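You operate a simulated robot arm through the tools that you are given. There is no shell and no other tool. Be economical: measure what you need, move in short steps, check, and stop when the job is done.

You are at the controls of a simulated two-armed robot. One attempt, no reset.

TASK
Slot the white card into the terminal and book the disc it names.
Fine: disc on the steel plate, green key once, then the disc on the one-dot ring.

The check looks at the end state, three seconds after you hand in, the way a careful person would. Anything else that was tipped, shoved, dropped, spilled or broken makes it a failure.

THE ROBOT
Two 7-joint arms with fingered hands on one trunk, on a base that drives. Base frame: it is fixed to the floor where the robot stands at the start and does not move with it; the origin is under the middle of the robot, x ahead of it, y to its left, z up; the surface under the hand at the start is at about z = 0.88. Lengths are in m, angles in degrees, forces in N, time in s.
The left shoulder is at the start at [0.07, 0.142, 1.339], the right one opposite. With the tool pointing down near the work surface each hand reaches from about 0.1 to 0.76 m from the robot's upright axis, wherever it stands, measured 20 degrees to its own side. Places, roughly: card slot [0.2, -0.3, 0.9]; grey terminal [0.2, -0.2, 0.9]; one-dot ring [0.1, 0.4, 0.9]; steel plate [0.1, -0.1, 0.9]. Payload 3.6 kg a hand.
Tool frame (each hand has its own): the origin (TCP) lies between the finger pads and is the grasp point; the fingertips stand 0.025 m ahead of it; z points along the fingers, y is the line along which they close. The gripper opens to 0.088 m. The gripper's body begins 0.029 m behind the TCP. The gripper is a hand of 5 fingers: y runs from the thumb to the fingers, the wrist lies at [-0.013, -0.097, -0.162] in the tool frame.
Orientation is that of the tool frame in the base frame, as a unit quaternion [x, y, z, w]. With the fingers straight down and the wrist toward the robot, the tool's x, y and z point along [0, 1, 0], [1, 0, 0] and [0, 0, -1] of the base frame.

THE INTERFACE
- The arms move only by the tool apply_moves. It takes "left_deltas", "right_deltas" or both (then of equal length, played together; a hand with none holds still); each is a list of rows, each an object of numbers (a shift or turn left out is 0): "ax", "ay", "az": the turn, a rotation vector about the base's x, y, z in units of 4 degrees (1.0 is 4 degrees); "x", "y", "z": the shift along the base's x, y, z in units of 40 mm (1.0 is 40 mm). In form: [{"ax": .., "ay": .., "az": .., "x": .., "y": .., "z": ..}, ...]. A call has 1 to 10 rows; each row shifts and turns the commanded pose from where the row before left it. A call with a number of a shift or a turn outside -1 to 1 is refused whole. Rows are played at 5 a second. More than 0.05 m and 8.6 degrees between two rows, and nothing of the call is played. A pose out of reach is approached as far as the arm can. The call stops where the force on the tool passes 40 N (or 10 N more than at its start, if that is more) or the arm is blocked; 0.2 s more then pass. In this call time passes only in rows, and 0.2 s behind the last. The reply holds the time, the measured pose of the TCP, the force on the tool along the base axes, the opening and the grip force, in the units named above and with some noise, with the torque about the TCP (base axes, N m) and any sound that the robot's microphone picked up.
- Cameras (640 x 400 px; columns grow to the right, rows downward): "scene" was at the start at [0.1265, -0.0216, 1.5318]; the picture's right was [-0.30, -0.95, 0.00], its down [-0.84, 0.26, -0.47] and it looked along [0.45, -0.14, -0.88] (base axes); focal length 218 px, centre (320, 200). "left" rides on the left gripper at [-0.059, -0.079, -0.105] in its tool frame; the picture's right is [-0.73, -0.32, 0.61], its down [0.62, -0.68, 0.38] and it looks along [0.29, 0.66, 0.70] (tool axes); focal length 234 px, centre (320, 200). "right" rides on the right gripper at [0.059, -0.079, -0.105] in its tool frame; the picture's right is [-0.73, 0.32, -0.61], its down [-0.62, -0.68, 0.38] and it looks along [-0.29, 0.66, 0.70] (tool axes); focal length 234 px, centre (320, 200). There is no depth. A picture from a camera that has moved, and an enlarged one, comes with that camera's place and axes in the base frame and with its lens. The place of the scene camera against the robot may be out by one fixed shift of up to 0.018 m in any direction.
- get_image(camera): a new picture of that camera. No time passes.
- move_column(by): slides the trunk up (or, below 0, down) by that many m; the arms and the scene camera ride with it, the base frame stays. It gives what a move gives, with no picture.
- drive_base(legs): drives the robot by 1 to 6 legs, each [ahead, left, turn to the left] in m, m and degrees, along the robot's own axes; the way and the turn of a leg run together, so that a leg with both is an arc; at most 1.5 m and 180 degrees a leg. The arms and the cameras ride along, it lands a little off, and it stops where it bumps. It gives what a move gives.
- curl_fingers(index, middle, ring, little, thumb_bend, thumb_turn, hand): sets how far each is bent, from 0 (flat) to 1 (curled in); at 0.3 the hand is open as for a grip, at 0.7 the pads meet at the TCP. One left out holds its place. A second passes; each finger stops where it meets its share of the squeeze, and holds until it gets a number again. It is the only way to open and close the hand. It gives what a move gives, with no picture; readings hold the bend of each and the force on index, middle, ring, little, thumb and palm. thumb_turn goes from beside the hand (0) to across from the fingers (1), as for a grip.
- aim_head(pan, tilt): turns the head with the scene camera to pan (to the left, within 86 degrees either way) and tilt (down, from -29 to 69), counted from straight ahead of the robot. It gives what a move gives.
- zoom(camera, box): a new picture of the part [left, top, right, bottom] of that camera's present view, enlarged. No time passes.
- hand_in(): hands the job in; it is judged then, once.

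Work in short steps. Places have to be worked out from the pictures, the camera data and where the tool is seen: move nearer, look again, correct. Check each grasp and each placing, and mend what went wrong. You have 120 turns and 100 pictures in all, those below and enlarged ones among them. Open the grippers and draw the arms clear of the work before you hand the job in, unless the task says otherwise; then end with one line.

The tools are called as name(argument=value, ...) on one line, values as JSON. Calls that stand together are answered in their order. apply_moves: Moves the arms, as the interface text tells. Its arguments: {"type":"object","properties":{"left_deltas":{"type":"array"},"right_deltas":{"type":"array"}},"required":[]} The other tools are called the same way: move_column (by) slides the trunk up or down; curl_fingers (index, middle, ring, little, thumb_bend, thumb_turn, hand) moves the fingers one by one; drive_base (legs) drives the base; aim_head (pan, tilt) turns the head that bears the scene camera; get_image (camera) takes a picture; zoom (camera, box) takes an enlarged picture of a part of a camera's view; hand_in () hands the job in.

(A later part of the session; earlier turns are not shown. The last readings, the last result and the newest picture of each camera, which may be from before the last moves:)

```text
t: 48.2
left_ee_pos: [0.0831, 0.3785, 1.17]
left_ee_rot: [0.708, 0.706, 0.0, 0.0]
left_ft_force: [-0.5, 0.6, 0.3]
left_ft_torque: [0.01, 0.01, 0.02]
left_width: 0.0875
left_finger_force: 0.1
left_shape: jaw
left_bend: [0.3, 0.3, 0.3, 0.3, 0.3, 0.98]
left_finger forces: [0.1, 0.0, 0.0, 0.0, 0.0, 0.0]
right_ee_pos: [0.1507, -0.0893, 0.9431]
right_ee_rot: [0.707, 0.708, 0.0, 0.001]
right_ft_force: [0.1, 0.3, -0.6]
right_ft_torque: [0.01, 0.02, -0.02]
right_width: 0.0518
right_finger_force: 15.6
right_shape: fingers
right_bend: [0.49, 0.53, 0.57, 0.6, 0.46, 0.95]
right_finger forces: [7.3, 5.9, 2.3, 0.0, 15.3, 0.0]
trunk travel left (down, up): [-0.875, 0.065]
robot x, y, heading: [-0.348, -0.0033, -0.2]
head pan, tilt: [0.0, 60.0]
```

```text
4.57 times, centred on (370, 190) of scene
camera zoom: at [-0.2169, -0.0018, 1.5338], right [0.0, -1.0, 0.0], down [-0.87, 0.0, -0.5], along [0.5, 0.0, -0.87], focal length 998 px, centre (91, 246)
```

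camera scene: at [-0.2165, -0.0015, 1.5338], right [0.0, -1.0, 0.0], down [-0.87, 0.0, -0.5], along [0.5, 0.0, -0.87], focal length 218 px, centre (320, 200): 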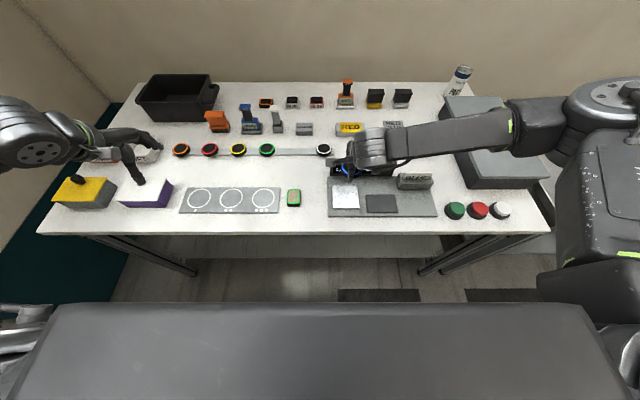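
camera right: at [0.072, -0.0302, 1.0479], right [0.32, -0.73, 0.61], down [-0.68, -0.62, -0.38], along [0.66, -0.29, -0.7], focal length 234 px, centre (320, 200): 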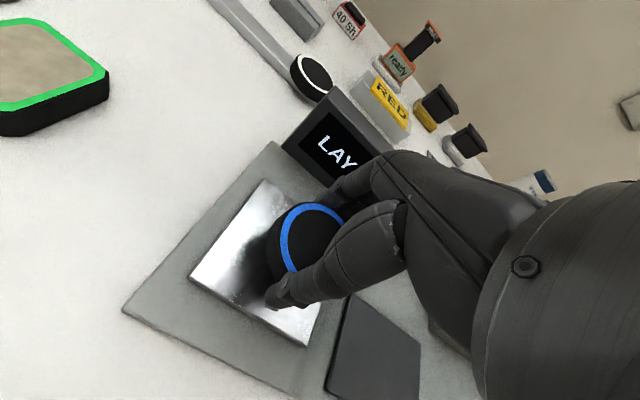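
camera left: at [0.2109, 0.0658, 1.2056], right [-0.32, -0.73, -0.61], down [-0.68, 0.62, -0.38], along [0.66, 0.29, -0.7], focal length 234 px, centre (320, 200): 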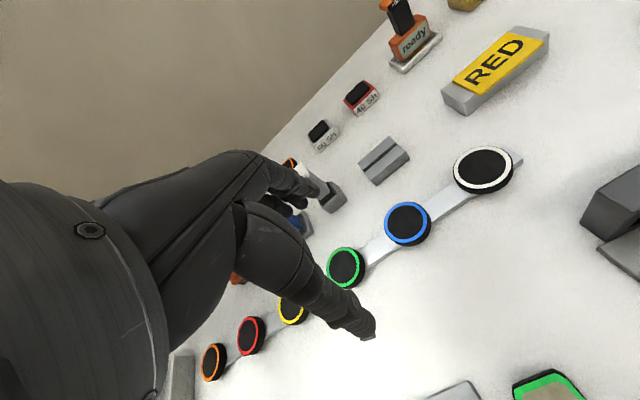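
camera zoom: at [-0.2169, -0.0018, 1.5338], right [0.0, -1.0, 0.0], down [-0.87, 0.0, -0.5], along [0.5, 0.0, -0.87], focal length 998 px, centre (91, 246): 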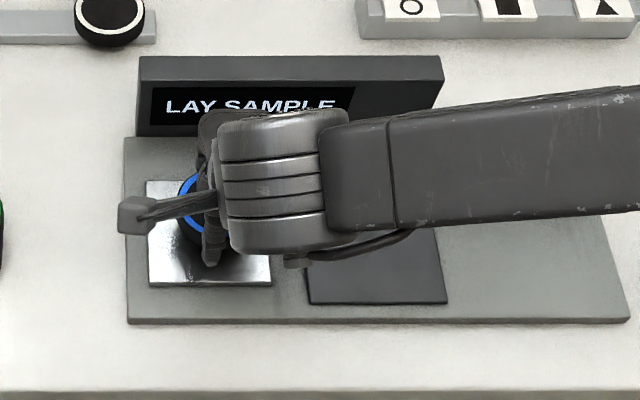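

Well centred over the plate. Lower gently until contact.

apply_moves(right_deltas=[{"z": -0.2}, {"z": -0.15}, {"z": -0.1}, {"z": -0.1}, {}])

zoom(camera="right", box=[180, 150, 400, 370])

```text
t: 49.4
left_ee_pos: [0.0799, 0.3783, 1.1714]
left_ee_rot: [0.707, 0.707, 0.001, 0.001]
left_ft_force: [0.1, 0.7, 0.1]
left_ft_torque: [-0.01, 0.0, -0.02]
left_width: 0.0878
left_finger_force: 0.0
left_shape: jaw
left_bend: [0.3, 0.3, 0.3, 0.3, 0.3, 0.98]
left_finger forces: [0.1, 0.0, 0.0, 0.0, 0.0, 0.1]
right_ee_pos: [0.1501, -0.0884, 0.9253]
right_ee_rot: [0.708, 0.706, 0.002, 0.004]
right_ft_force: [6.5, -3.0, 38.7]
right_ft_torque: [-0.38, -1.31, -0.02]
right_width: 0.0515
right_finger_force: 35.3
right_shape: fingers
right_bend: [0.49, 0.48, 0.56, 0.6, 0.47, 0.95]
right_finger forces: [9.4, 43.7, 3.1, 0.0, 14.6, 0.0]
trunk travel left (down, up): [-0.875, 0.065]
robot x, y, heading: [-0.3461, 0.0001, -0.1]
head pan, tilt: [0.0, 60.0]
```

```text
1.82 times, centred on (290, 260) of right
camera zoom: at [0.0701, -0.0294, 1.0301], right [0.32, -0.73, 0.61], down [-0.68, -0.62, -0.39], along [0.66, -0.29, -0.69], focal length 426 px, centre (374, 91)
```

zoom: 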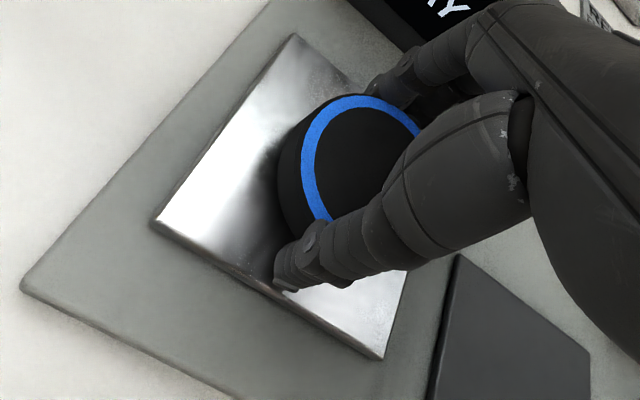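

A fingertip touches the plate. Raise slightly to unload, then open the hand in steps.

apply_moves(right_deltas=[{"z": 0.12}, {}])

curl_fingers(hand="right", index=0.44, middle=0.44, ring=0.44, little=0.44, thumb_bend=0.42)

zoom(camera="right", box=[180, 150, 400, 370])

```text
t: 50.0
left_ee_pos: [0.0812, 0.3785, 1.1703]
left_ee_rot: [0.707, 0.707, 0.0, 0.001]
left_ft_force: [0.8, 0.2, 0.8]
left_ft_torque: [0.0, -0.01, 0.02]
left_width: 0.0878
left_finger_force: 0.1
left_shape: jaw
left_bend: [0.3, 0.3, 0.3, 0.3, 0.3, 0.98]
left_finger forces: [0.0, 0.0, 0.0, 0.0, 0.0, 0.0]
right_ee_pos: [0.1479, -0.0899, 0.9264]
right_ee_rot: [0.707, 0.707, -0.001, 0.001]
right_ft_force: [5.8, -1.6, 22.4]
right_ft_torque: [-0.18, -0.85, 0.03]
right_width: 0.0516
right_finger_force: 25.4
right_shape: fingers
right_bend: [0.48, 0.48, 0.56, 0.6, 0.47, 0.95]
right_finger forces: [9.0, 25.4, 2.8, 0.0, 14.2, 0.0]
trunk travel left (down, up): [-0.875, 0.065]
robot x, y, heading: [-0.3495, -0.0007, -0.1]
head pan, tilt: [0.0, 60.0]
```

```text
t: 51.0
left_ee_pos: [0.0814, 0.3785, 1.1699]
left_ee_rot: [0.708, 0.706, -0.001, 0.0]
left_ft_force: [0.6, 0.2, -0.1]
left_ft_torque: [-0.02, -0.03, -0.02]
left_width: 0.088
left_finger_force: 0.1
left_shape: jaw
left_bend: [0.3, 0.3, 0.3, 0.3, 0.3, 0.98]
left_finger forces: [0.0, 0.1, 0.0, 0.1, 0.1, 0.0]
right_ee_pos: [0.1501, -0.0894, 0.9258]
right_ee_rot: [0.707, 0.707, -0.001, 0.001]
right_ft_force: [-1.5, 0.0, 6.0]
right_ft_torque: [-0.05, -0.14, -0.05]
right_width: 0.0587
right_finger_force: 4.5
right_shape: fingers
right_bend: [0.44, 0.45, 0.44, 0.44, 0.4, 0.97]
right_finger forces: [0.0, 7.5, 0.1, 0.0, 1.1, 0.0]
trunk travel left (down, up): [-0.875, 0.065]
robot x, y, heading: [-0.35, 0.0042, -0.1]
head pan, tilt: [0.0, 60.0]
```

```text
1.82 times, centred on (290, 260) of right
camera zoom: at [0.0706, -0.0299, 1.0313], right [0.32, -0.73, 0.61], down [-0.68, -0.62, -0.38], along [0.66, -0.29, -0.7], focal length 426 px, centre (374, 91)
```

zoom: 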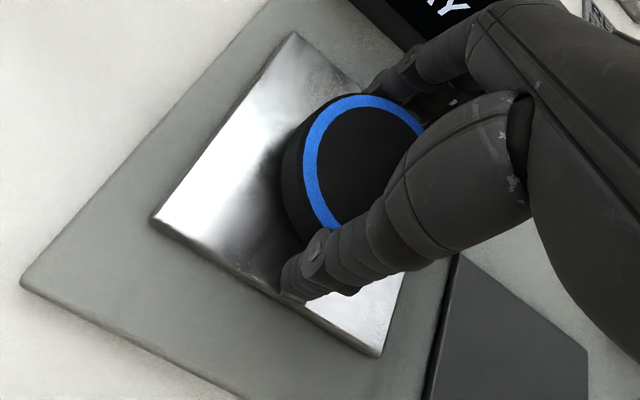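

The thumb has come off the disc. Open fully.

curl_fingers(hand="right", index=0.3, middle=0.3, ring=0.3, little=0.3, thumb_bend=0.3)

apply_moves(right_deltas=[{"z": 0.2}, {"z": 0.4}, {"z": 0.7}, {"z": 0.8}, {"z": 0.8}, {}])

get_image(camera="right")

zoom(camera="scene", box=[300, 140, 530, 230])

```text
t: 52.0
left_ee_pos: [0.0836, 0.3783, 1.1697]
left_ee_rot: [0.708, 0.707, 0.001, 0.0]
left_ft_force: [0.8, -1.1, 1.1]
left_ft_torque: [0.01, 0.0, -0.03]
left_width: 0.0877
left_finger_force: 0.0
left_shape: jaw
left_bend: [0.3, 0.3, 0.3, 0.3, 0.3, 0.98]
left_finger forces: [0.1, 0.0, 0.0, 0.0, 0.0, 0.0]
right_ee_pos: [0.151, -0.0899, 0.9257]
right_ee_rot: [0.708, 0.706, 0.0, 0.001]
right_ft_force: [-0.4, 0.4, -0.2]
right_ft_torque: [0.0, 0.02, 0.02]
right_width: 0.0847
right_finger_force: 0.0
right_shape: fingers
right_bend: [0.3, 0.3, 0.3, 0.3, 0.3, 0.97]
right_finger forces: [0.0, 0.1, 0.1, 0.1, 0.0, 0.0]
trunk travel left (down, up): [-0.875, 0.065]
robot x, y, heading: [-0.3497, 0.0023, 0.1]
head pan, tilt: [0.0, 60.0]
```

```text
t: 53.4
left_ee_pos: [0.084, 0.3778, 1.1695]
left_ee_rot: [0.708, 0.706, 0.0, 0.0]
left_ft_force: [0.2, 0.3, -0.4]
left_ft_torque: [0.02, 0.0, 0.02]
left_width: 0.088
left_finger_force: 0.1
left_shape: jaw
left_bend: [0.3, 0.3, 0.3, 0.3, 0.3, 0.98]
left_finger forces: [0.1, 0.0, 0.0, 0.1, 0.0, 0.0]
right_ee_pos: [0.1507, -0.0889, 1.0418]
right_ee_rot: [0.707, 0.707, -0.001, 0.001]
right_ft_force: [-0.2, -0.4, -0.8]
right_ft_torque: [0.02, -0.03, -0.02]
right_width: 0.0846
right_finger_force: 0.1
right_shape: fingers
right_bend: [0.3, 0.3, 0.3, 0.3, 0.3, 0.97]
right_finger forces: [0.0, 0.0, 0.0, 0.0, 0.0, 0.0]
trunk travel left (down, up): [-0.875, 0.065]
robot x, y, heading: [-0.3481, 0.0028, -0.1]
head pan, tilt: [0.0, 60.0]
```

```text
39 pictures are left
camera right: at [0.0711, -0.0297, 1.1467], right [0.32, -0.73, 0.61], down [-0.68, -0.62, -0.38], along [0.66, -0.29, -0.7], focal length 234 px, centre (320, 200)
```

right: 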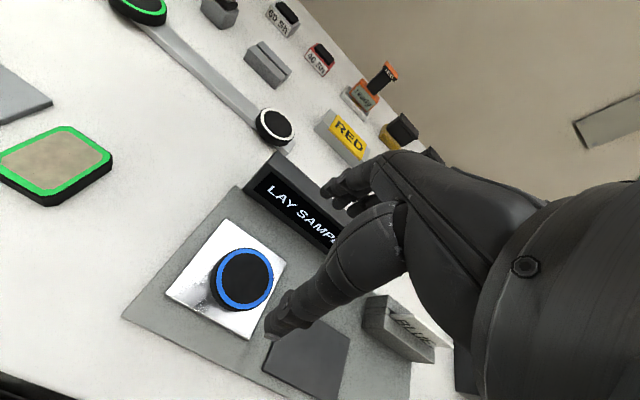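

```text
2.78 times, centred on (415, 185) of scene
camera zoom: at [-0.2168, -0.002, 1.5338], right [0.0, -1.0, 0.0], down [-0.87, 0.0, -0.5], along [0.5, 0.0, -0.87], focal length 608 px, centre (56, 242)
```

zoom: 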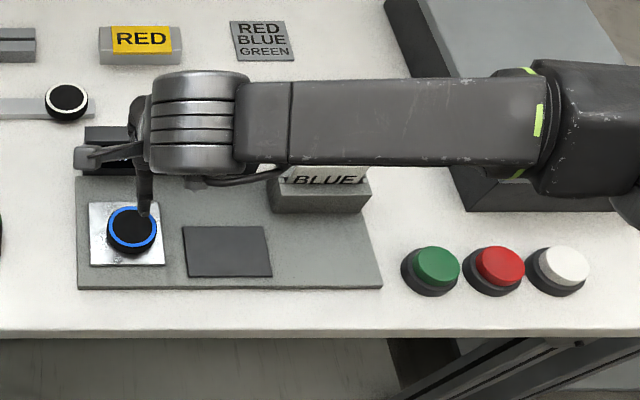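

The disc lies flat on the steel plate. Next the green key, at about (0.09, −0.44): I move over there at height and form a pinch point with index and thumb, the other fingers tucked in.

apply_moves(right_deltas=[{"z": 0.5, "y": -0.5}, {"x": -0.1, "y": -1}, {"x": -0.2, "y": -1}, {"x": -0.3, "y": -1}, {"x": -0.3, "y": -1}, {"x": -0.3, "y": -1}, {"x": -0.2, "y": -1}, {"y": -1}, {"y": -1}, {}])

curl_fingers(hand="right", index=0.68, middle=1.0, ring=1.0, little=1.0, thumb_bend=0.68)

get_image(camera="right")

zoom(camera="scene", box=[300, 130, 540, 230])

```text
t: 55.6
left_ee_pos: [0.0822, 0.3794, 1.1687]
left_ee_rot: [0.708, 0.706, -0.001, 0.0]
left_ft_force: [0.0, -0.3, -0.5]
left_ft_torque: [0.0, 0.0, 0.01]
left_width: 0.0877
left_finger_force: 0.0
left_shape: jaw
left_bend: [0.3, 0.3, 0.3, 0.3, 0.3, 0.98]
left_finger forces: [0.1, 0.0, 0.0, 0.0, 0.0, 0.0]
right_ee_pos: [0.0955, -0.4282, 1.0615]
right_ee_rot: [0.708, 0.706, -0.001, 0.001]
right_ft_force: [-0.2, 0.1, 0.9]
right_ft_torque: [-0.03, 0.04, 0.02]
right_width: 0.0844
right_finger_force: 0.1
right_shape: fingers
right_bend: [0.3, 0.3, 0.3, 0.3, 0.3, 0.97]
right_finger forces: [0.0, 0.0, 0.0, 0.1, 0.0, 0.1]
trunk travel left (down, up): [-0.875, 0.065]
robot x, y, heading: [-0.3483, -0.0019, -0.1]
head pan, tilt: [0.0, 60.0]
```

```text
t: 56.6
left_ee_pos: [0.0825, 0.3783, 1.1687]
left_ee_rot: [0.708, 0.707, 0.0, -0.001]
left_ft_force: [0.0, -0.5, -0.5]
left_ft_torque: [0.0, 0.0, -0.01]
left_width: 0.0881
left_finger_force: 0.0
left_shape: jaw
left_bend: [0.3, 0.3, 0.3, 0.3, 0.3, 0.98]
left_finger forces: [0.0, 0.0, 0.0, 0.0, 0.1, 0.0]
right_ee_pos: [0.0966, -0.4279, 1.0604]
right_ee_rot: [0.708, 0.707, 0.0, 0.0]
right_ft_force: [0.0, 0.4, 0.2]
right_ft_torque: [-0.03, -0.01, 0.0]
right_width: 0.0033
right_finger_force: 0.0
right_shape: fingers
right_bend: [0.68, 1.0, 1.0, 1.0, 0.68, 0.97]
right_finger forces: [0.1, 0.0, 0.0, 0.0, 0.0, 0.1]
trunk travel left (down, up): [-0.875, 0.065]
robot x, y, heading: [-0.3438, -0.0008, -0.2]
head pan, tilt: [0.0, 60.0]
```

```text
37 pictures are left
camera right: at [0.0162, -0.3699, 1.1662], right [0.32, -0.73, 0.61], down [-0.68, -0.62, -0.38], along [0.66, -0.29, -0.7], focal length 234 px, centre (320, 200)
```

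right: 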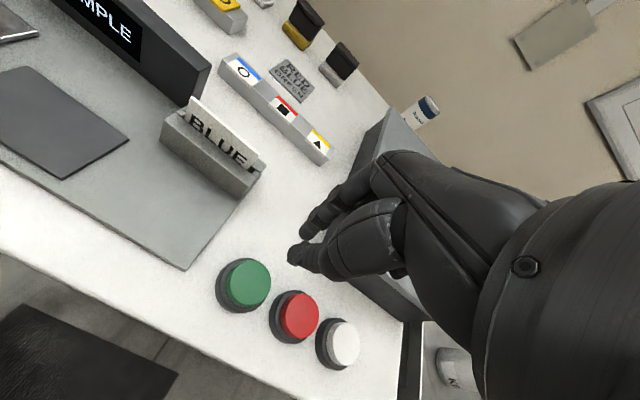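

```text
2.67 times, centred on (420, 180) of scene
camera zoom: at [-0.217, -0.0023, 1.5338], right [0.0, -1.0, 0.0], down [-0.87, 0.0, -0.5], along [0.5, 0.0, -0.87], focal length 582 px, centre (53, 253)
```

zoom: 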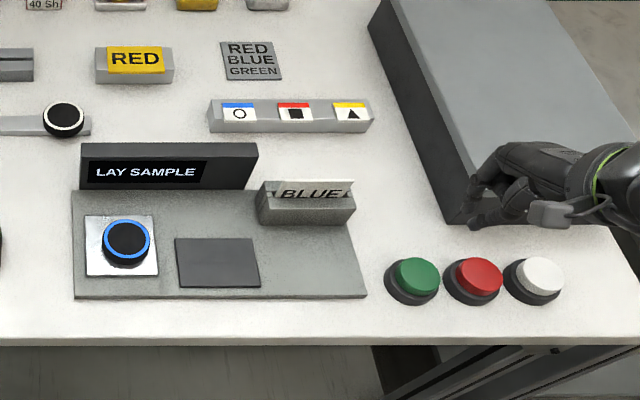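

The display still says LAY SAMPLE although the disc is on the plate. I'll check that the disc is properly seated before pressing.

zoom(camera="scene", box=[320, 175, 384, 215])

```text
10.00 times, centred on (352, 195) of scene
camera zoom: at [-0.217, -0.0023, 1.5338], right [0.0, -1.0, 0.0], down [-0.87, 0.0, -0.5], along [0.5, 0.0, -0.87], focal length 2184 px, centre (0, 250)
```

zoom: 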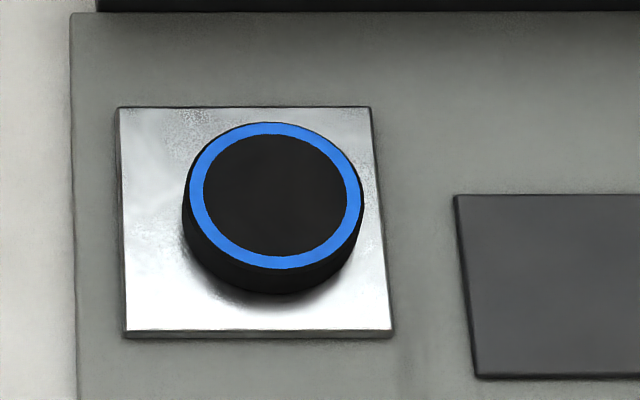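

The disc lies flat. The key top centre computes to (0.095, −0.440) and the pinch point is at the TCP, so I move over it and lower to just above.

apply_moves(right_deltas=[{"x": -0.03, "y": -0.3, "z": -0.4}, {"z": -0.8}, {"z": -0.7}, {"z": -0.5}, {}])

get_image(camera="right")

zoom(camera="scene", box=[430, 170, 526, 230])

```text
t: 57.8
left_ee_pos: [0.0821, 0.3777, 1.17]
left_ee_rot: [0.708, 0.706, 0.0, 0.001]
left_ft_force: [-0.3, 0.2, 0.0]
left_ft_torque: [0.0, 0.03, 0.02]
left_width: 0.088
left_finger_force: 0.1
left_shape: jaw
left_bend: [0.3, 0.3, 0.3, 0.3, 0.3, 0.98]
left_finger forces: [0.0, 0.0, 0.0, 0.0, 0.0, 0.1]
right_ee_pos: [0.0926, -0.4403, 0.9638]
right_ee_rot: [0.708, 0.706, -0.001, 0.001]
right_ft_force: [0.1, 0.3, -0.9]
right_ft_torque: [0.01, -0.01, 0.01]
right_width: 0.003
right_finger_force: 0.1
right_shape: fingers
right_bend: [0.68, 1.0, 1.0, 1.0, 0.68, 0.97]
right_finger forces: [0.0, 0.0, 0.0, 0.0, 0.0, 0.1]
trunk travel left (down, up): [-0.875, 0.065]
robot x, y, heading: [-0.3476, 0.0007, 0.1]
head pan, tilt: [0.0, 60.0]
```

```text
34 pictures are left
camera right: at [0.0135, -0.3818, 1.0699], right [0.32, -0.73, 0.61], down [-0.68, -0.62, -0.38], along [0.66, -0.29, -0.7], focal length 234 px, centre (320, 200)
```

right: 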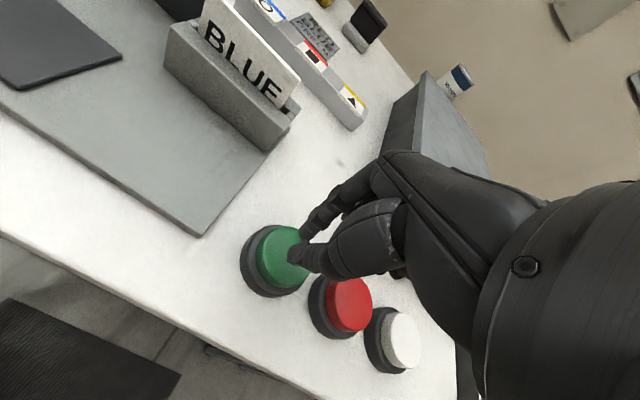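

```text
6.67 times, centred on (478, 200) of scene
camera zoom: at [-0.217, -0.0021, 1.5338], right [0.0, -1.0, 0.0], down [-0.87, 0.0, -0.5], along [0.5, 0.0, -0.87], focal length 1456 px, centre (-733, 200)
```

zoom: 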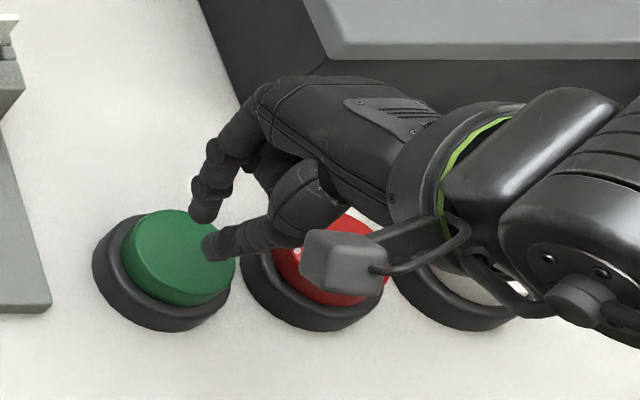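

The tips will land on the key's centre. Press down slowly, then lift straight off.

apply_moves(right_deltas=[{"z": -0.3}, {"z": -0.2}, {"z": -0.1}, {"z": -0.1}, {}])

zoom(camera="scene", box=[320, 150, 520, 230])

```text
t: 59.0
left_ee_pos: [0.0817, 0.3773, 1.1688]
left_ee_rot: [0.708, 0.706, -0.001, 0.0]
left_ft_force: [0.0, 1.0, 0.0]
left_ft_torque: [0.01, 0.0, -0.02]
left_width: 0.0879
left_finger_force: 0.2
left_shape: jaw
left_bend: [0.3, 0.3, 0.3, 0.3, 0.3, 0.98]
left_finger forces: [0.0, 0.1, 0.0, 0.0, 0.1, 0.0]
right_ee_pos: [0.0933, -0.4417, 0.938]
right_ee_rot: [0.708, 0.706, -0.001, 0.001]
right_ft_force: [0.6, -0.1, -0.8]
right_ft_torque: [-0.02, -0.01, 0.0]
right_width: 0.0029
right_finger_force: 0.0
right_shape: fingers
right_bend: [0.68, 1.0, 1.0, 1.0, 0.68, 0.97]
right_finger forces: [0.0, 0.0, 0.1, 0.0, 0.0, 0.0]
trunk travel left (down, up): [-0.875, 0.065]
robot x, y, heading: [-0.3493, -0.0016, -0.2]
head pan, tilt: [0.0, 60.0]
```

```text
3.20 times, centred on (420, 190) of scene
camera zoom: at [-0.2169, -0.0022, 1.5338], right [0.0, -1.0, 0.0], down [-0.87, 0.0, -0.5], along [0.5, 0.0, -0.87], focal length 699 px, centre (0, 232)
```

zoom: 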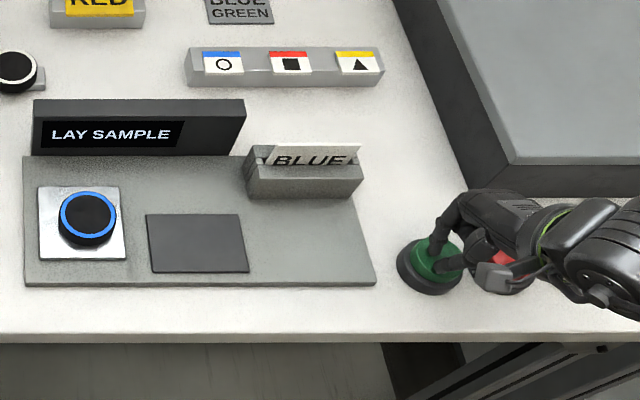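

No contact yet. Continue down in 4 mm steps.

apply_moves(right_deltas=[{"z": -0.1}, {"z": -0.1}, {}])

```text
t: 59.8
left_ee_pos: [0.0824, 0.3793, 1.1697]
left_ee_rot: [0.708, 0.707, 0.0, -0.001]
left_ft_force: [0.0, 0.2, -0.5]
left_ft_torque: [0.02, -0.01, -0.02]
left_width: 0.0875
left_finger_force: 0.0
left_shape: jaw
left_bend: [0.3, 0.3, 0.3, 0.3, 0.3, 0.98]
left_finger forces: [0.0, 0.0, 0.0, 0.0, 0.0, 0.0]
right_ee_pos: [0.0943, -0.4414, 0.9298]
right_ee_rot: [0.708, 0.707, -0.001, 0.001]
right_ft_force: [0.0, 1.2, 3.2]
right_ft_torque: [0.03, 0.06, 0.02]
right_width: 0.003
right_finger_force: 2.0
right_shape: fingers
right_bend: [0.68, 1.0, 1.0, 1.0, 0.68, 0.97]
right_finger forces: [0.9, 0.0, 0.0, 0.0, 3.2, 0.1]
trunk travel left (down, up): [-0.875, 0.065]
robot x, y, heading: [-0.3472, 0.0009, -0.0]
head pan, tilt: [0.0, 60.0]
heard: click
```

A click was heard: the key has been pressed once. Lift off and check the display.

apply_moves(right_deltas=[{"z": 0.5}, {"z": 0.8}, {"z": 0.8}, {"z": 0.8}, {}])

zoom(camera="scene", box=[300, 130, 540, 230])

```text
t: 61.0
left_ee_pos: [0.0835, 0.3773, 1.169]
left_ee_rot: [0.707, 0.707, 0.0, 0.0]
left_ft_force: [-0.2, 0.2, -0.9]
left_ft_torque: [0.02, -0.04, 0.04]
left_width: 0.0878
left_finger_force: 0.0
left_shape: jaw
left_bend: [0.3, 0.3, 0.3, 0.3, 0.3, 0.98]
left_finger forces: [0.0, 0.0, 0.0, 0.0, 0.0, 0.0]
right_ee_pos: [0.0933, -0.4395, 1.0459]
right_ee_rot: [0.708, 0.706, -0.001, 0.001]
right_ft_force: [0.0, -1.1, 0.0]
right_ft_torque: [0.0, 0.01, -0.03]
right_width: 0.0026
right_finger_force: 0.0
right_shape: fingers
right_bend: [0.68, 1.0, 1.0, 1.0, 0.68, 0.97]
right_finger forces: [0.0, 0.0, 0.0, 0.0, 0.0, 0.0]
trunk travel left (down, up): [-0.875, 0.065]
robot x, y, heading: [-0.3462, -0.0012, 0.1]
head pan, tilt: [0.0, 60.0]
```

```text
2.67 times, centred on (420, 180) of scene
camera zoom: at [-0.2168, -0.0022, 1.5338], right [0.0, -1.0, 0.0], down [-0.87, 0.0, -0.5], along [0.5, 0.0, -0.87], focal length 582 px, centre (53, 253)
```

zoom: 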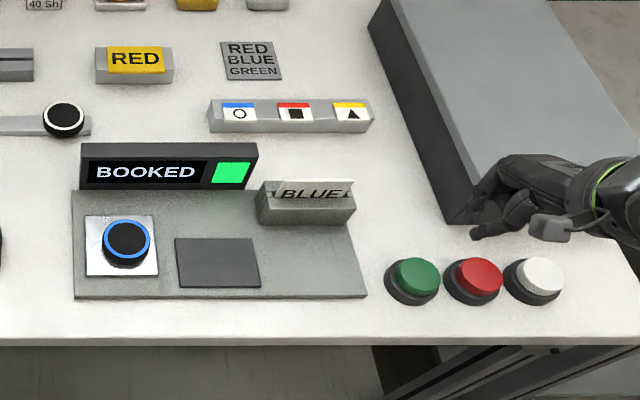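

The terminal shows BOOKED with a green light. Now I bring the right hand back over the disc to take it to the one-dot ring.

curl_fingers(hand="right", index=0.3, middle=0.3, ring=0.3, little=0.3, thumb_bend=0.3)

apply_moves(right_deltas=[{"y": 0.75}, {"y": 1}, {"y": 1, "x": 0.2}, {"y": 1, "x": 0.2}, {"y": 1, "x": 0.2}, {"y": 1, "x": 0.2}, {"y": 1, "x": 0.2}, {"y": 1, "x": 0.2}, {"y": 1, "x": 0.15}, {}])

get_image(camera="right")

```text
t: 62.0
left_ee_pos: [0.0827, 0.3779, 1.1696]
left_ee_rot: [0.708, 0.706, 0.0, 0.0]
left_ft_force: [0.0, -0.9, -0.7]
left_ft_torque: [-0.01, -0.01, -0.02]
left_width: 0.0877
left_finger_force: 0.1
left_shape: jaw
left_bend: [0.3, 0.3, 0.3, 0.3, 0.3, 0.98]
left_finger forces: [0.0, 0.0, 0.0, 0.0, 0.0, 0.1]
right_ee_pos: [0.0929, -0.4392, 1.0453]
right_ee_rot: [0.707, 0.707, -0.001, 0.0]
right_ft_force: [0.3, -0.1, 0.1]
right_ft_torque: [-0.01, 0.0, -0.02]
right_width: 0.0842
right_finger_force: 0.1
right_shape: fingers
right_bend: [0.3, 0.3, 0.3, 0.3, 0.3, 0.97]
right_finger forces: [0.0, 0.0, 0.1, 0.0, 0.0, 0.0]
trunk travel left (down, up): [-0.875, 0.065]
robot x, y, heading: [-0.3467, 0.0021, -0.1]
head pan, tilt: [0.0, 60.0]
```

```text
t: 64.2
left_ee_pos: [0.0824, 0.3775, 1.1696]
left_ee_rot: [0.708, 0.707, 0.0, 0.0]
left_ft_force: [-0.6, -0.1, 0.3]
left_ft_torque: [-0.03, 0.01, 0.04]
left_width: 0.0879
left_finger_force: 0.1
left_shape: jaw
left_bend: [0.3, 0.3, 0.3, 0.3, 0.3, 0.98]
left_finger forces: [0.1, 0.1, 0.0, 0.1, 0.1, 0.1]
right_ee_pos: [0.1444, -0.0892, 1.0449]
right_ee_rot: [0.708, 0.707, -0.001, 0.001]
right_ft_force: [0.3, 0.0, -0.2]
right_ft_torque: [0.03, -0.01, -0.01]
right_width: 0.0848
right_finger_force: 0.1
right_shape: fingers
right_bend: [0.3, 0.3, 0.3, 0.3, 0.3, 0.97]
right_finger forces: [0.0, 0.0, 0.0, 0.0, 0.0, 0.0]
trunk travel left (down, up): [-0.875, 0.065]
robot x, y, heading: [-0.3501, 0.001, -0.2]
head pan, tilt: [0.0, 60.0]
```

```text
30 pictures are left
camera right: at [0.0656, -0.0304, 1.1504], right [0.32, -0.73, 0.61], down [-0.68, -0.62, -0.38], along [0.66, -0.29, -0.7], focal length 234 px, centre (320, 200)
```

right: 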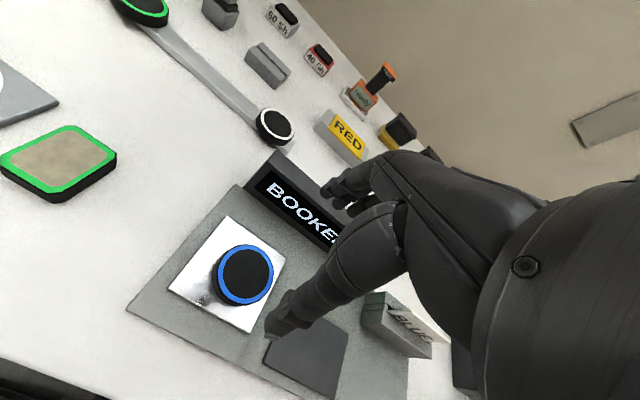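

Disc at about (0.146, −0.090). Lower to z≈0.927, just above where the fingertips touched the plate before.

apply_moves(right_deltas=[{"x": 0.06, "y": -0.02, "z": -0.7}, {"z": -0.8}, {"z": -0.7}, {"z": -0.5}, {"z": -0.22}, {}])

curl_fingers(hand="right", index=0.6, middle=0.6, ring=0.6, little=0.6, thumb_bend=0.6)

zoom(camera="right", box=[180, 150, 400, 370])

```text
t: 65.6
left_ee_pos: [0.0816, 0.3787, 1.1693]
left_ee_rot: [0.708, 0.706, 0.0, 0.0]
left_ft_force: [0.3, -0.6, -0.4]
left_ft_torque: [-0.03, 0.01, 0.01]
left_width: 0.0876
left_finger_force: 0.0
left_shape: jaw
left_bend: [0.3, 0.3, 0.3, 0.3, 0.3, 0.98]
left_finger forces: [0.0, 0.0, 0.0, 0.0, 0.0, 0.0]
right_ee_pos: [0.1482, -0.0928, 0.9288]
right_ee_rot: [0.707, 0.707, -0.001, 0.0]
right_ft_force: [-0.1, -0.7, -0.2]
right_ft_torque: [0.01, 0.02, 0.04]
right_width: 0.0844
right_finger_force: 0.1
right_shape: fingers
right_bend: [0.3, 0.3, 0.3, 0.3, 0.3, 0.97]
right_finger forces: [0.0, 0.0, 0.0, 0.1, 0.0, 0.0]
trunk travel left (down, up): [-0.875, 0.065]
robot x, y, heading: [-0.3499, -0.002, -0.0]
head pan, tilt: [0.0, 60.0]
```

```text
t: 66.6
left_ee_pos: [0.0831, 0.3793, 1.1695]
left_ee_rot: [0.707, 0.707, 0.0, 0.0]
left_ft_force: [0.3, 0.1, 0.1]
left_ft_torque: [0.0, 0.04, 0.0]
left_width: 0.0876
left_finger_force: 0.0
left_shape: jaw
left_bend: [0.3, 0.3, 0.3, 0.3, 0.3, 0.98]
left_finger forces: [0.0, 0.0, 0.0, 0.1, 0.1, 0.1]
right_ee_pos: [0.149, -0.0935, 0.9294]
right_ee_rot: [0.707, 0.707, 0.0, 0.001]
right_ft_force: [1.1, -0.2, 1.7]
right_ft_torque: [-0.02, -0.06, 0.02]
right_width: 0.0523
right_finger_force: 12.7
right_shape: fingers
right_bend: [0.49, 0.52, 0.58, 0.6, 0.45, 0.96]
right_finger forces: [6.4, 5.3, 0.8, 0.0, 12.3, 0.0]
trunk travel left (down, up): [-0.875, 0.065]
robot x, y, heading: [-0.3466, 0.002, -0.1]
head pan, tilt: [0.0, 60.0]
```

```text
1.82 times, centred on (290, 260) of right
camera zoom: at [0.0698, -0.0335, 1.0336], right [0.32, -0.73, 0.61], down [-0.68, -0.62, -0.38], along [0.66, -0.29, -0.7], focal length 426 px, centre (374, 91)
```

zoom: 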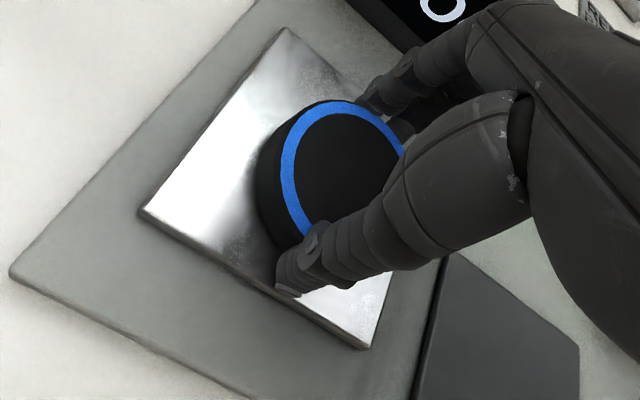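

Gripped at about 12 N. Lift and verify the hold.

apply_moves(right_deltas=[{"z": 0.15}, {"z": 0.3}, {"z": 0.5}, {"z": 0.8}, {"z": 0.8}, {"z": 0.8}, {}])

get_image(camera="right")

zoom(camera="scene", box=[30, 140, 310, 250])

```text
t: 68.2
left_ee_pos: [0.0825, 0.3788, 1.1687]
left_ee_rot: [0.708, 0.706, 0.001, 0.0]
left_ft_force: [0.0, 0.4, -0.1]
left_ft_torque: [0.0, -0.01, 0.01]
left_width: 0.0879
left_finger_force: 0.1
left_shape: jaw
left_bend: [0.3, 0.3, 0.3, 0.3, 0.3, 0.98]
left_finger forces: [0.0, 0.1, 0.1, 0.1, 0.1, 0.0]
right_ee_pos: [0.1498, -0.0934, 1.0612]
right_ee_rot: [0.708, 0.706, -0.001, 0.0]
right_ft_force: [0.0, 0.0, 0.0]
right_ft_torque: [-0.01, 0.01, -0.01]
right_width: 0.052
right_finger_force: 12.4
right_shape: fingers
right_bend: [0.49, 0.53, 0.59, 0.6, 0.45, 0.96]
right_finger forces: [6.1, 5.2, 0.8, 0.0, 12.5, 0.0]
trunk travel left (down, up): [-0.875, 0.065]
robot x, y, heading: [-0.351, 0.0015, -0.0]
head pan, tilt: [0.0, 60.0]
```

```text
28 pictures are left
camera right: at [0.0716, -0.0342, 1.167], right [0.32, -0.73, 0.61], down [-0.68, -0.62, -0.38], along [0.66, -0.29, -0.7], focal length 234 px, centre (320, 200)
```

right: 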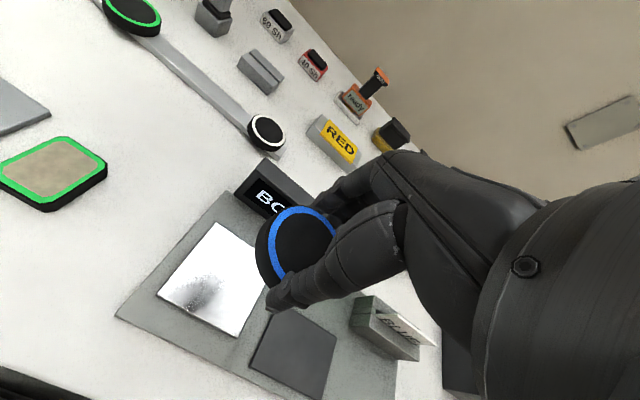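

```text
2.29 times, centred on (170, 195) of scene
camera zoom: at [-0.2167, -0.0021, 1.5338], right [0.0, -1.0, 0.0], down [-0.87, 0.0, -0.5], along [0.5, 0.0, -0.87], focal length 499 px, centre (663, 211)
```

zoom: 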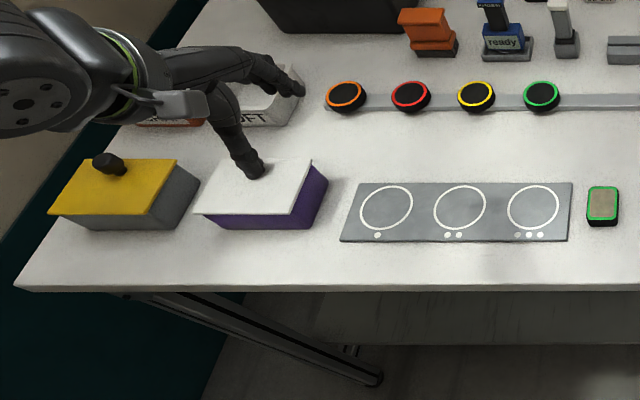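

The disc is secure. The one-dot ring centre estimates to about (0.144, 0.414). I drive 0.4 m to the left to bring the right hand there.

drive_base(legs=[[0, 0.4, 0]])

get_image(camera="right")

get_image(camera="scene")

```text
t: 70.7
left_ee_pos: [0.0844, 0.7762, 1.1685]
left_ee_rot: [0.709, 0.706, 0.0, 0.0]
left_ft_force: [-0.3, -0.3, 0.1]
left_ft_torque: [-0.01, -0.02, 0.0]
left_width: 0.0876
left_finger_force: 0.0
left_shape: jaw
left_bend: [0.3, 0.3, 0.3, 0.3, 0.3, 0.98]
left_finger forces: [0.1, 0.0, 0.0, 0.0, 0.1, 0.0]
right_ee_pos: [0.1524, 0.3045, 1.0616]
right_ee_rot: [0.708, 0.706, 0.0, 0.001]
right_ft_force: [0.0, 0.1, -0.1]
right_ft_torque: [0.0, 0.0, -0.01]
right_width: 0.0522
right_finger_force: 12.3
right_shape: fingers
right_bend: [0.49, 0.53, 0.59, 0.6, 0.45, 0.96]
right_finger forces: [6.2, 5.3, 0.7, 0.1, 12.3, 0.0]
trunk travel left (down, up): [-0.875, 0.065]
robot x, y, heading: [-0.3516, 0.4004, -0.2]
head pan, tilt: [0.0, 60.0]
```

```text
26 pictures are left
camera right: at [0.0727, 0.3645, 1.1667], right [0.32, -0.73, 0.61], down [-0.68, -0.62, -0.38], along [0.66, -0.29, -0.7], focal length 234 px, centre (320, 200)
```

right: 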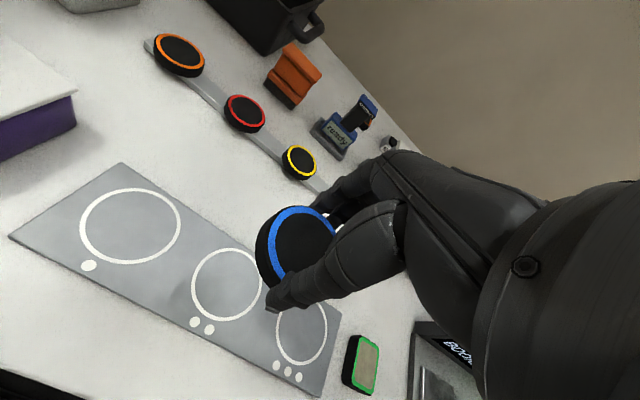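

```text
25 pictures are left
camera scene: at [-0.2156, 0.3965, 1.5338], right [0.0, -1.0, 0.0], down [-0.87, 0.0, -0.5], along [0.5, 0.0, -0.87], focal length 218 px, centre (320, 200)
```

scene: 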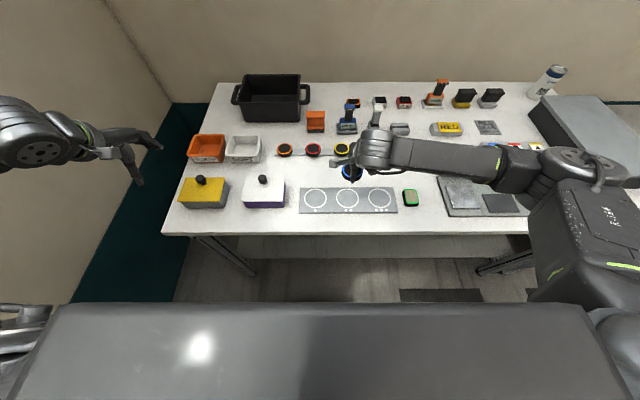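

Both views put the ring centre at about (0.147, 0.417). Allowing for the disc sitting 3 mm left of the TCP, I go to (0.147, 0.414), lower to z≈0.95 and look.

apply_moves(right_deltas=[{"x": -0.1, "y": 0.9}, {"y": 0.95}, {"y": 0.9}, {"z": -0.7}, {"z": -0.8}, {"z": -0.7}, {"z": -0.5}, {}])

get_image(camera="right")

zoom(camera="scene", box=[256, 160, 384, 240])

```text
t: 72.5
left_ee_pos: [0.0846, 0.7778, 1.1685]
left_ee_rot: [0.708, 0.706, 0.0, 0.0]
left_ft_force: [-0.3, -0.6, 0.2]
left_ft_torque: [0.0, 0.0, 0.02]
left_width: 0.0879
left_finger_force: 0.0
left_shape: jaw
left_bend: [0.3, 0.3, 0.3, 0.3, 0.3, 0.98]
left_finger forces: [0.0, 0.1, 0.0, 0.0, 0.0, 0.1]
right_ee_pos: [0.1478, 0.4154, 0.9516]
right_ee_rot: [0.708, 0.707, 0.0, 0.0]
right_ft_force: [-0.1, -0.4, 0.0]
right_ft_torque: [0.02, 0.03, 0.02]
right_width: 0.0521
right_finger_force: 12.4
right_shape: fingers
right_bend: [0.49, 0.53, 0.59, 0.6, 0.45, 0.96]
right_finger forces: [6.3, 5.2, 0.7, 0.0, 12.2, 0.0]
trunk travel left (down, up): [-0.875, 0.065]
robot x, y, heading: [-0.345, 0.401, -0.1]
head pan, tilt: [0.0, 60.0]
```

```text
24 pictures are left
camera right: at [0.0681, 0.4757, 1.0573], right [0.32, -0.73, 0.61], down [-0.68, -0.62, -0.38], along [0.66, -0.29, -0.7], focal length 234 px, centre (320, 200)
```

right: 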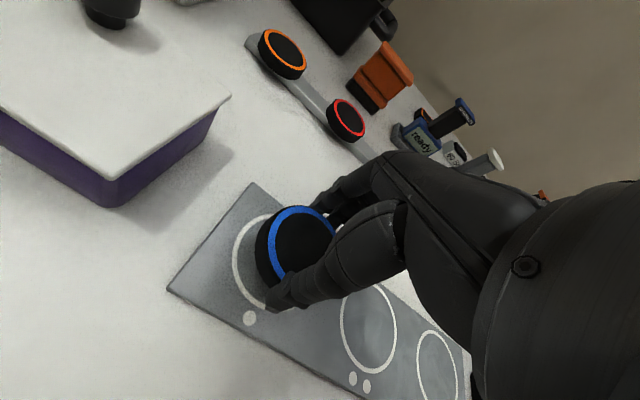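

```text
5.00 times, centred on (320, 200) of scene
camera zoom: at [-0.2157, 0.3981, 1.5338], right [0.0, -1.0, 0.0], down [-0.87, 0.0, -0.5], along [0.5, 0.0, -0.87], focal length 1092 px, centre (320, 200)
```

zoom: 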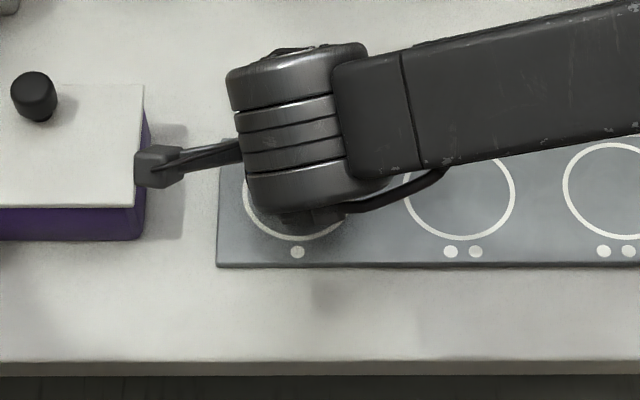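

Clearances look fine: the neighbouring box lid is near z 0.955, well under the camera mount. I'll zoom to refine disc against ring.

zoom(camera="right", box=[200, 180, 350, 330])

```text
2.67 times, centred on (275, 255) of right
camera zoom: at [0.0681, 0.4757, 1.0573], right [0.32, -0.73, 0.61], down [-0.68, -0.62, -0.38], along [0.66, -0.29, -0.7], focal length 624 px, centre (440, 53)
```

zoom: 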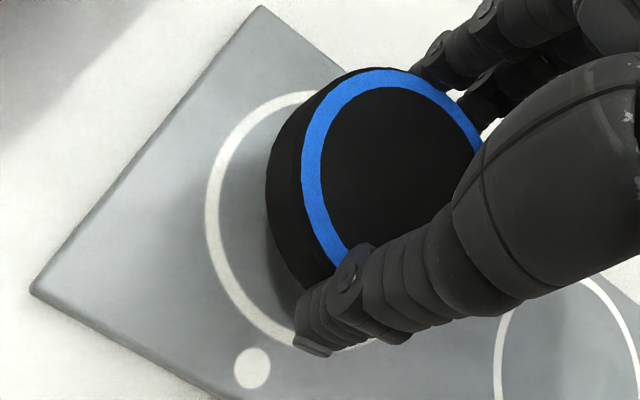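

The ring fit gives (0.149, 0.4155) with radius about 0.037, and the disc centre is about (0.150, 0.420). I shift 4 mm right and lower gently.

apply_moves(right_deltas=[{"y": -0.1, "z": -0.2}, {"z": -0.2}, {"z": -0.1}, {"z": -0.07}, {}])

zoom(camera="right", box=[200, 180, 350, 330])

```text
t: 73.7
left_ee_pos: [0.0843, 0.7779, 1.1694]
left_ee_rot: [0.708, 0.706, 0.0, 0.0]
left_ft_force: [-1.1, 0.1, 0.9]
left_ft_torque: [-0.04, 0.01, 0.01]
left_width: 0.0877
left_finger_force: 0.0
left_shape: jaw
left_bend: [0.3, 0.3, 0.3, 0.3, 0.3, 0.98]
left_finger forces: [0.0, 0.0, 0.1, 0.0, 0.0, 0.1]
right_ee_pos: [0.1461, 0.4118, 0.9311]
right_ee_rot: [0.708, 0.706, -0.001, 0.001]
right_ft_force: [0.0, 0.3, -0.3]
right_ft_torque: [0.0, -0.02, -0.02]
right_width: 0.052
right_finger_force: 12.0
right_shape: fingers
right_bend: [0.49, 0.53, 0.59, 0.6, 0.45, 0.96]
right_finger forces: [6.2, 5.3, 0.8, 0.1, 12.3, 0.1]
trunk travel left (down, up): [-0.875, 0.065]
robot x, y, heading: [-0.3476, 0.401, -0.2]
head pan, tilt: [0.0, 60.0]
```

```text
2.67 times, centred on (275, 255) of right
camera zoom: at [0.0684, 0.4719, 1.0362], right [0.32, -0.73, 0.61], down [-0.68, -0.62, -0.38], along [0.66, -0.29, -0.7], focal length 624 px, centre (440, 53)
```

zoom: 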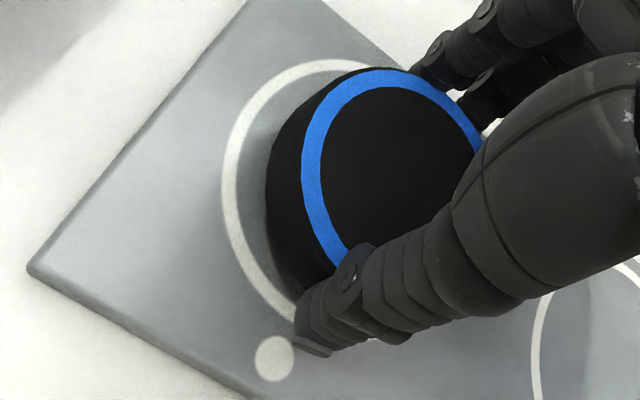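

Tracking well inside the ring. Continue lowering in small steps until touch.

apply_moves(right_deltas=[{"z": -0.08}, {"z": -0.08}, {}])

```text
t: 74.5
left_ee_pos: [0.0846, 0.7781, 1.1696]
left_ee_rot: [0.708, 0.706, 0.0, 0.0]
left_ft_force: [0.4, -0.3, -0.6]
left_ft_torque: [-0.02, -0.02, 0.02]
left_width: 0.0877
left_finger_force: 0.1
left_shape: jaw
left_bend: [0.3, 0.3, 0.3, 0.3, 0.3, 0.98]
left_finger forces: [0.1, 0.1, 0.0, 0.0, 0.0, 0.1]
right_ee_pos: [0.1467, 0.4121, 0.9246]
right_ee_rot: [0.708, 0.707, -0.001, 0.001]
right_ft_force: [-0.1, 0.2, -0.3]
right_ft_torque: [0.02, -0.02, 0.0]
right_width: 0.052
right_finger_force: 11.7
right_shape: fingers
right_bend: [0.49, 0.53, 0.59, 0.6, 0.45, 0.96]
right_finger forces: [6.3, 5.2, 0.7, 0.0, 12.1, 0.0]
trunk travel left (down, up): [-0.875, 0.065]
robot x, y, heading: [-0.3493, 0.4014, -0.4]
head pan, tilt: [0.0, 60.0]
```

No touch yet; two more 3 mm steps.

apply_moves(right_deltas=[{"z": -0.07}, {"z": -0.07}, {}])

zoom(camera="right", box=[200, 180, 350, 330])

```text
t: 75.3
left_ee_pos: [0.0845, 0.7789, 1.1691]
left_ee_rot: [0.709, 0.705, 0.0, 0.0]
left_ft_force: [1.0, -0.2, 0.4]
left_ft_torque: [0.0, -0.01, -0.01]
left_width: 0.088
left_finger_force: 0.0
left_shape: jaw
left_bend: [0.3, 0.3, 0.3, 0.3, 0.3, 0.98]
left_finger forces: [0.1, 0.0, 0.1, 0.1, 0.1, 0.0]
right_ee_pos: [0.1484, 0.4123, 0.9197]
right_ee_rot: [0.708, 0.707, -0.001, 0.001]
right_ft_force: [-0.4, -0.6, 0.0]
right_ft_torque: [0.0, 0.03, -0.01]
right_width: 0.0521
right_finger_force: 12.4
right_shape: fingers
right_bend: [0.49, 0.53, 0.59, 0.6, 0.45, 0.96]
right_finger forces: [6.2, 5.3, 0.7, 0.0, 12.2, 0.0]
trunk travel left (down, up): [-0.875, 0.065]
robot x, y, heading: [-0.3478, 0.4, -0.4]
head pan, tilt: [0.0, 60.0]
```

```text
2.67 times, centred on (275, 255) of right
camera zoom: at [0.0687, 0.4716, 1.0243], right [0.32, -0.73, 0.61], down [-0.68, -0.62, -0.38], along [0.66, -0.29, -0.7], focal length 624 px, centre (440, 53)
```

zoom: 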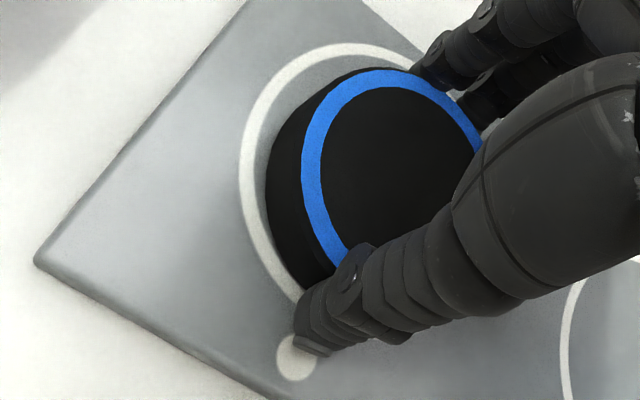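

The disc is a few millimetres toward the left of the ring; I shift 3 mm right and keep lowering.

apply_moves(right_deltas=[{"y": -0.08}, {"z": -0.06}, {"z": -0.06}, {}])

zoom(camera="right", box=[200, 180, 350, 330])

```text
t: 76.3
left_ee_pos: [0.0827, 0.7789, 1.1697]
left_ee_rot: [0.709, 0.706, 0.001, 0.001]
left_ft_force: [0.3, 0.1, 0.1]
left_ft_torque: [0.0, -0.03, 0.0]
left_width: 0.0879
left_finger_force: 0.1
left_shape: jaw
left_bend: [0.3, 0.3, 0.3, 0.3, 0.3, 0.98]
left_finger forces: [0.0, 0.1, 0.1, 0.0, 0.0, 0.0]
right_ee_pos: [0.1472, 0.4091, 0.9176]
right_ee_rot: [0.708, 0.706, 0.003, 0.001]
right_ft_force: [6.5, 1.0, 28.7]
right_ft_torque: [-0.1, -0.62, 0.04]
right_width: 0.0522
right_finger_force: 20.4
right_shape: fingers
right_bend: [0.49, 0.51, 0.59, 0.6, 0.45, 0.96]
right_finger forces: [7.5, 20.2, 1.0, 0.0, 11.8, 0.1]
trunk travel left (down, up): [-0.875, 0.065]
robot x, y, heading: [-0.3468, 0.4035, -0.1]
head pan, tilt: [0.0, 60.0]
```

```text
2.67 times, centred on (275, 255) of right
camera zoom: at [0.0678, 0.4688, 1.0217], right [0.32, -0.73, 0.61], down [-0.68, -0.62, -0.39], along [0.66, -0.29, -0.69], focal length 624 px, centre (440, 53)
```

zoom: 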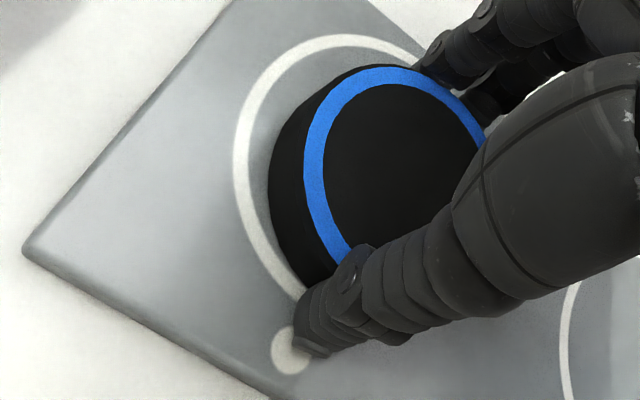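

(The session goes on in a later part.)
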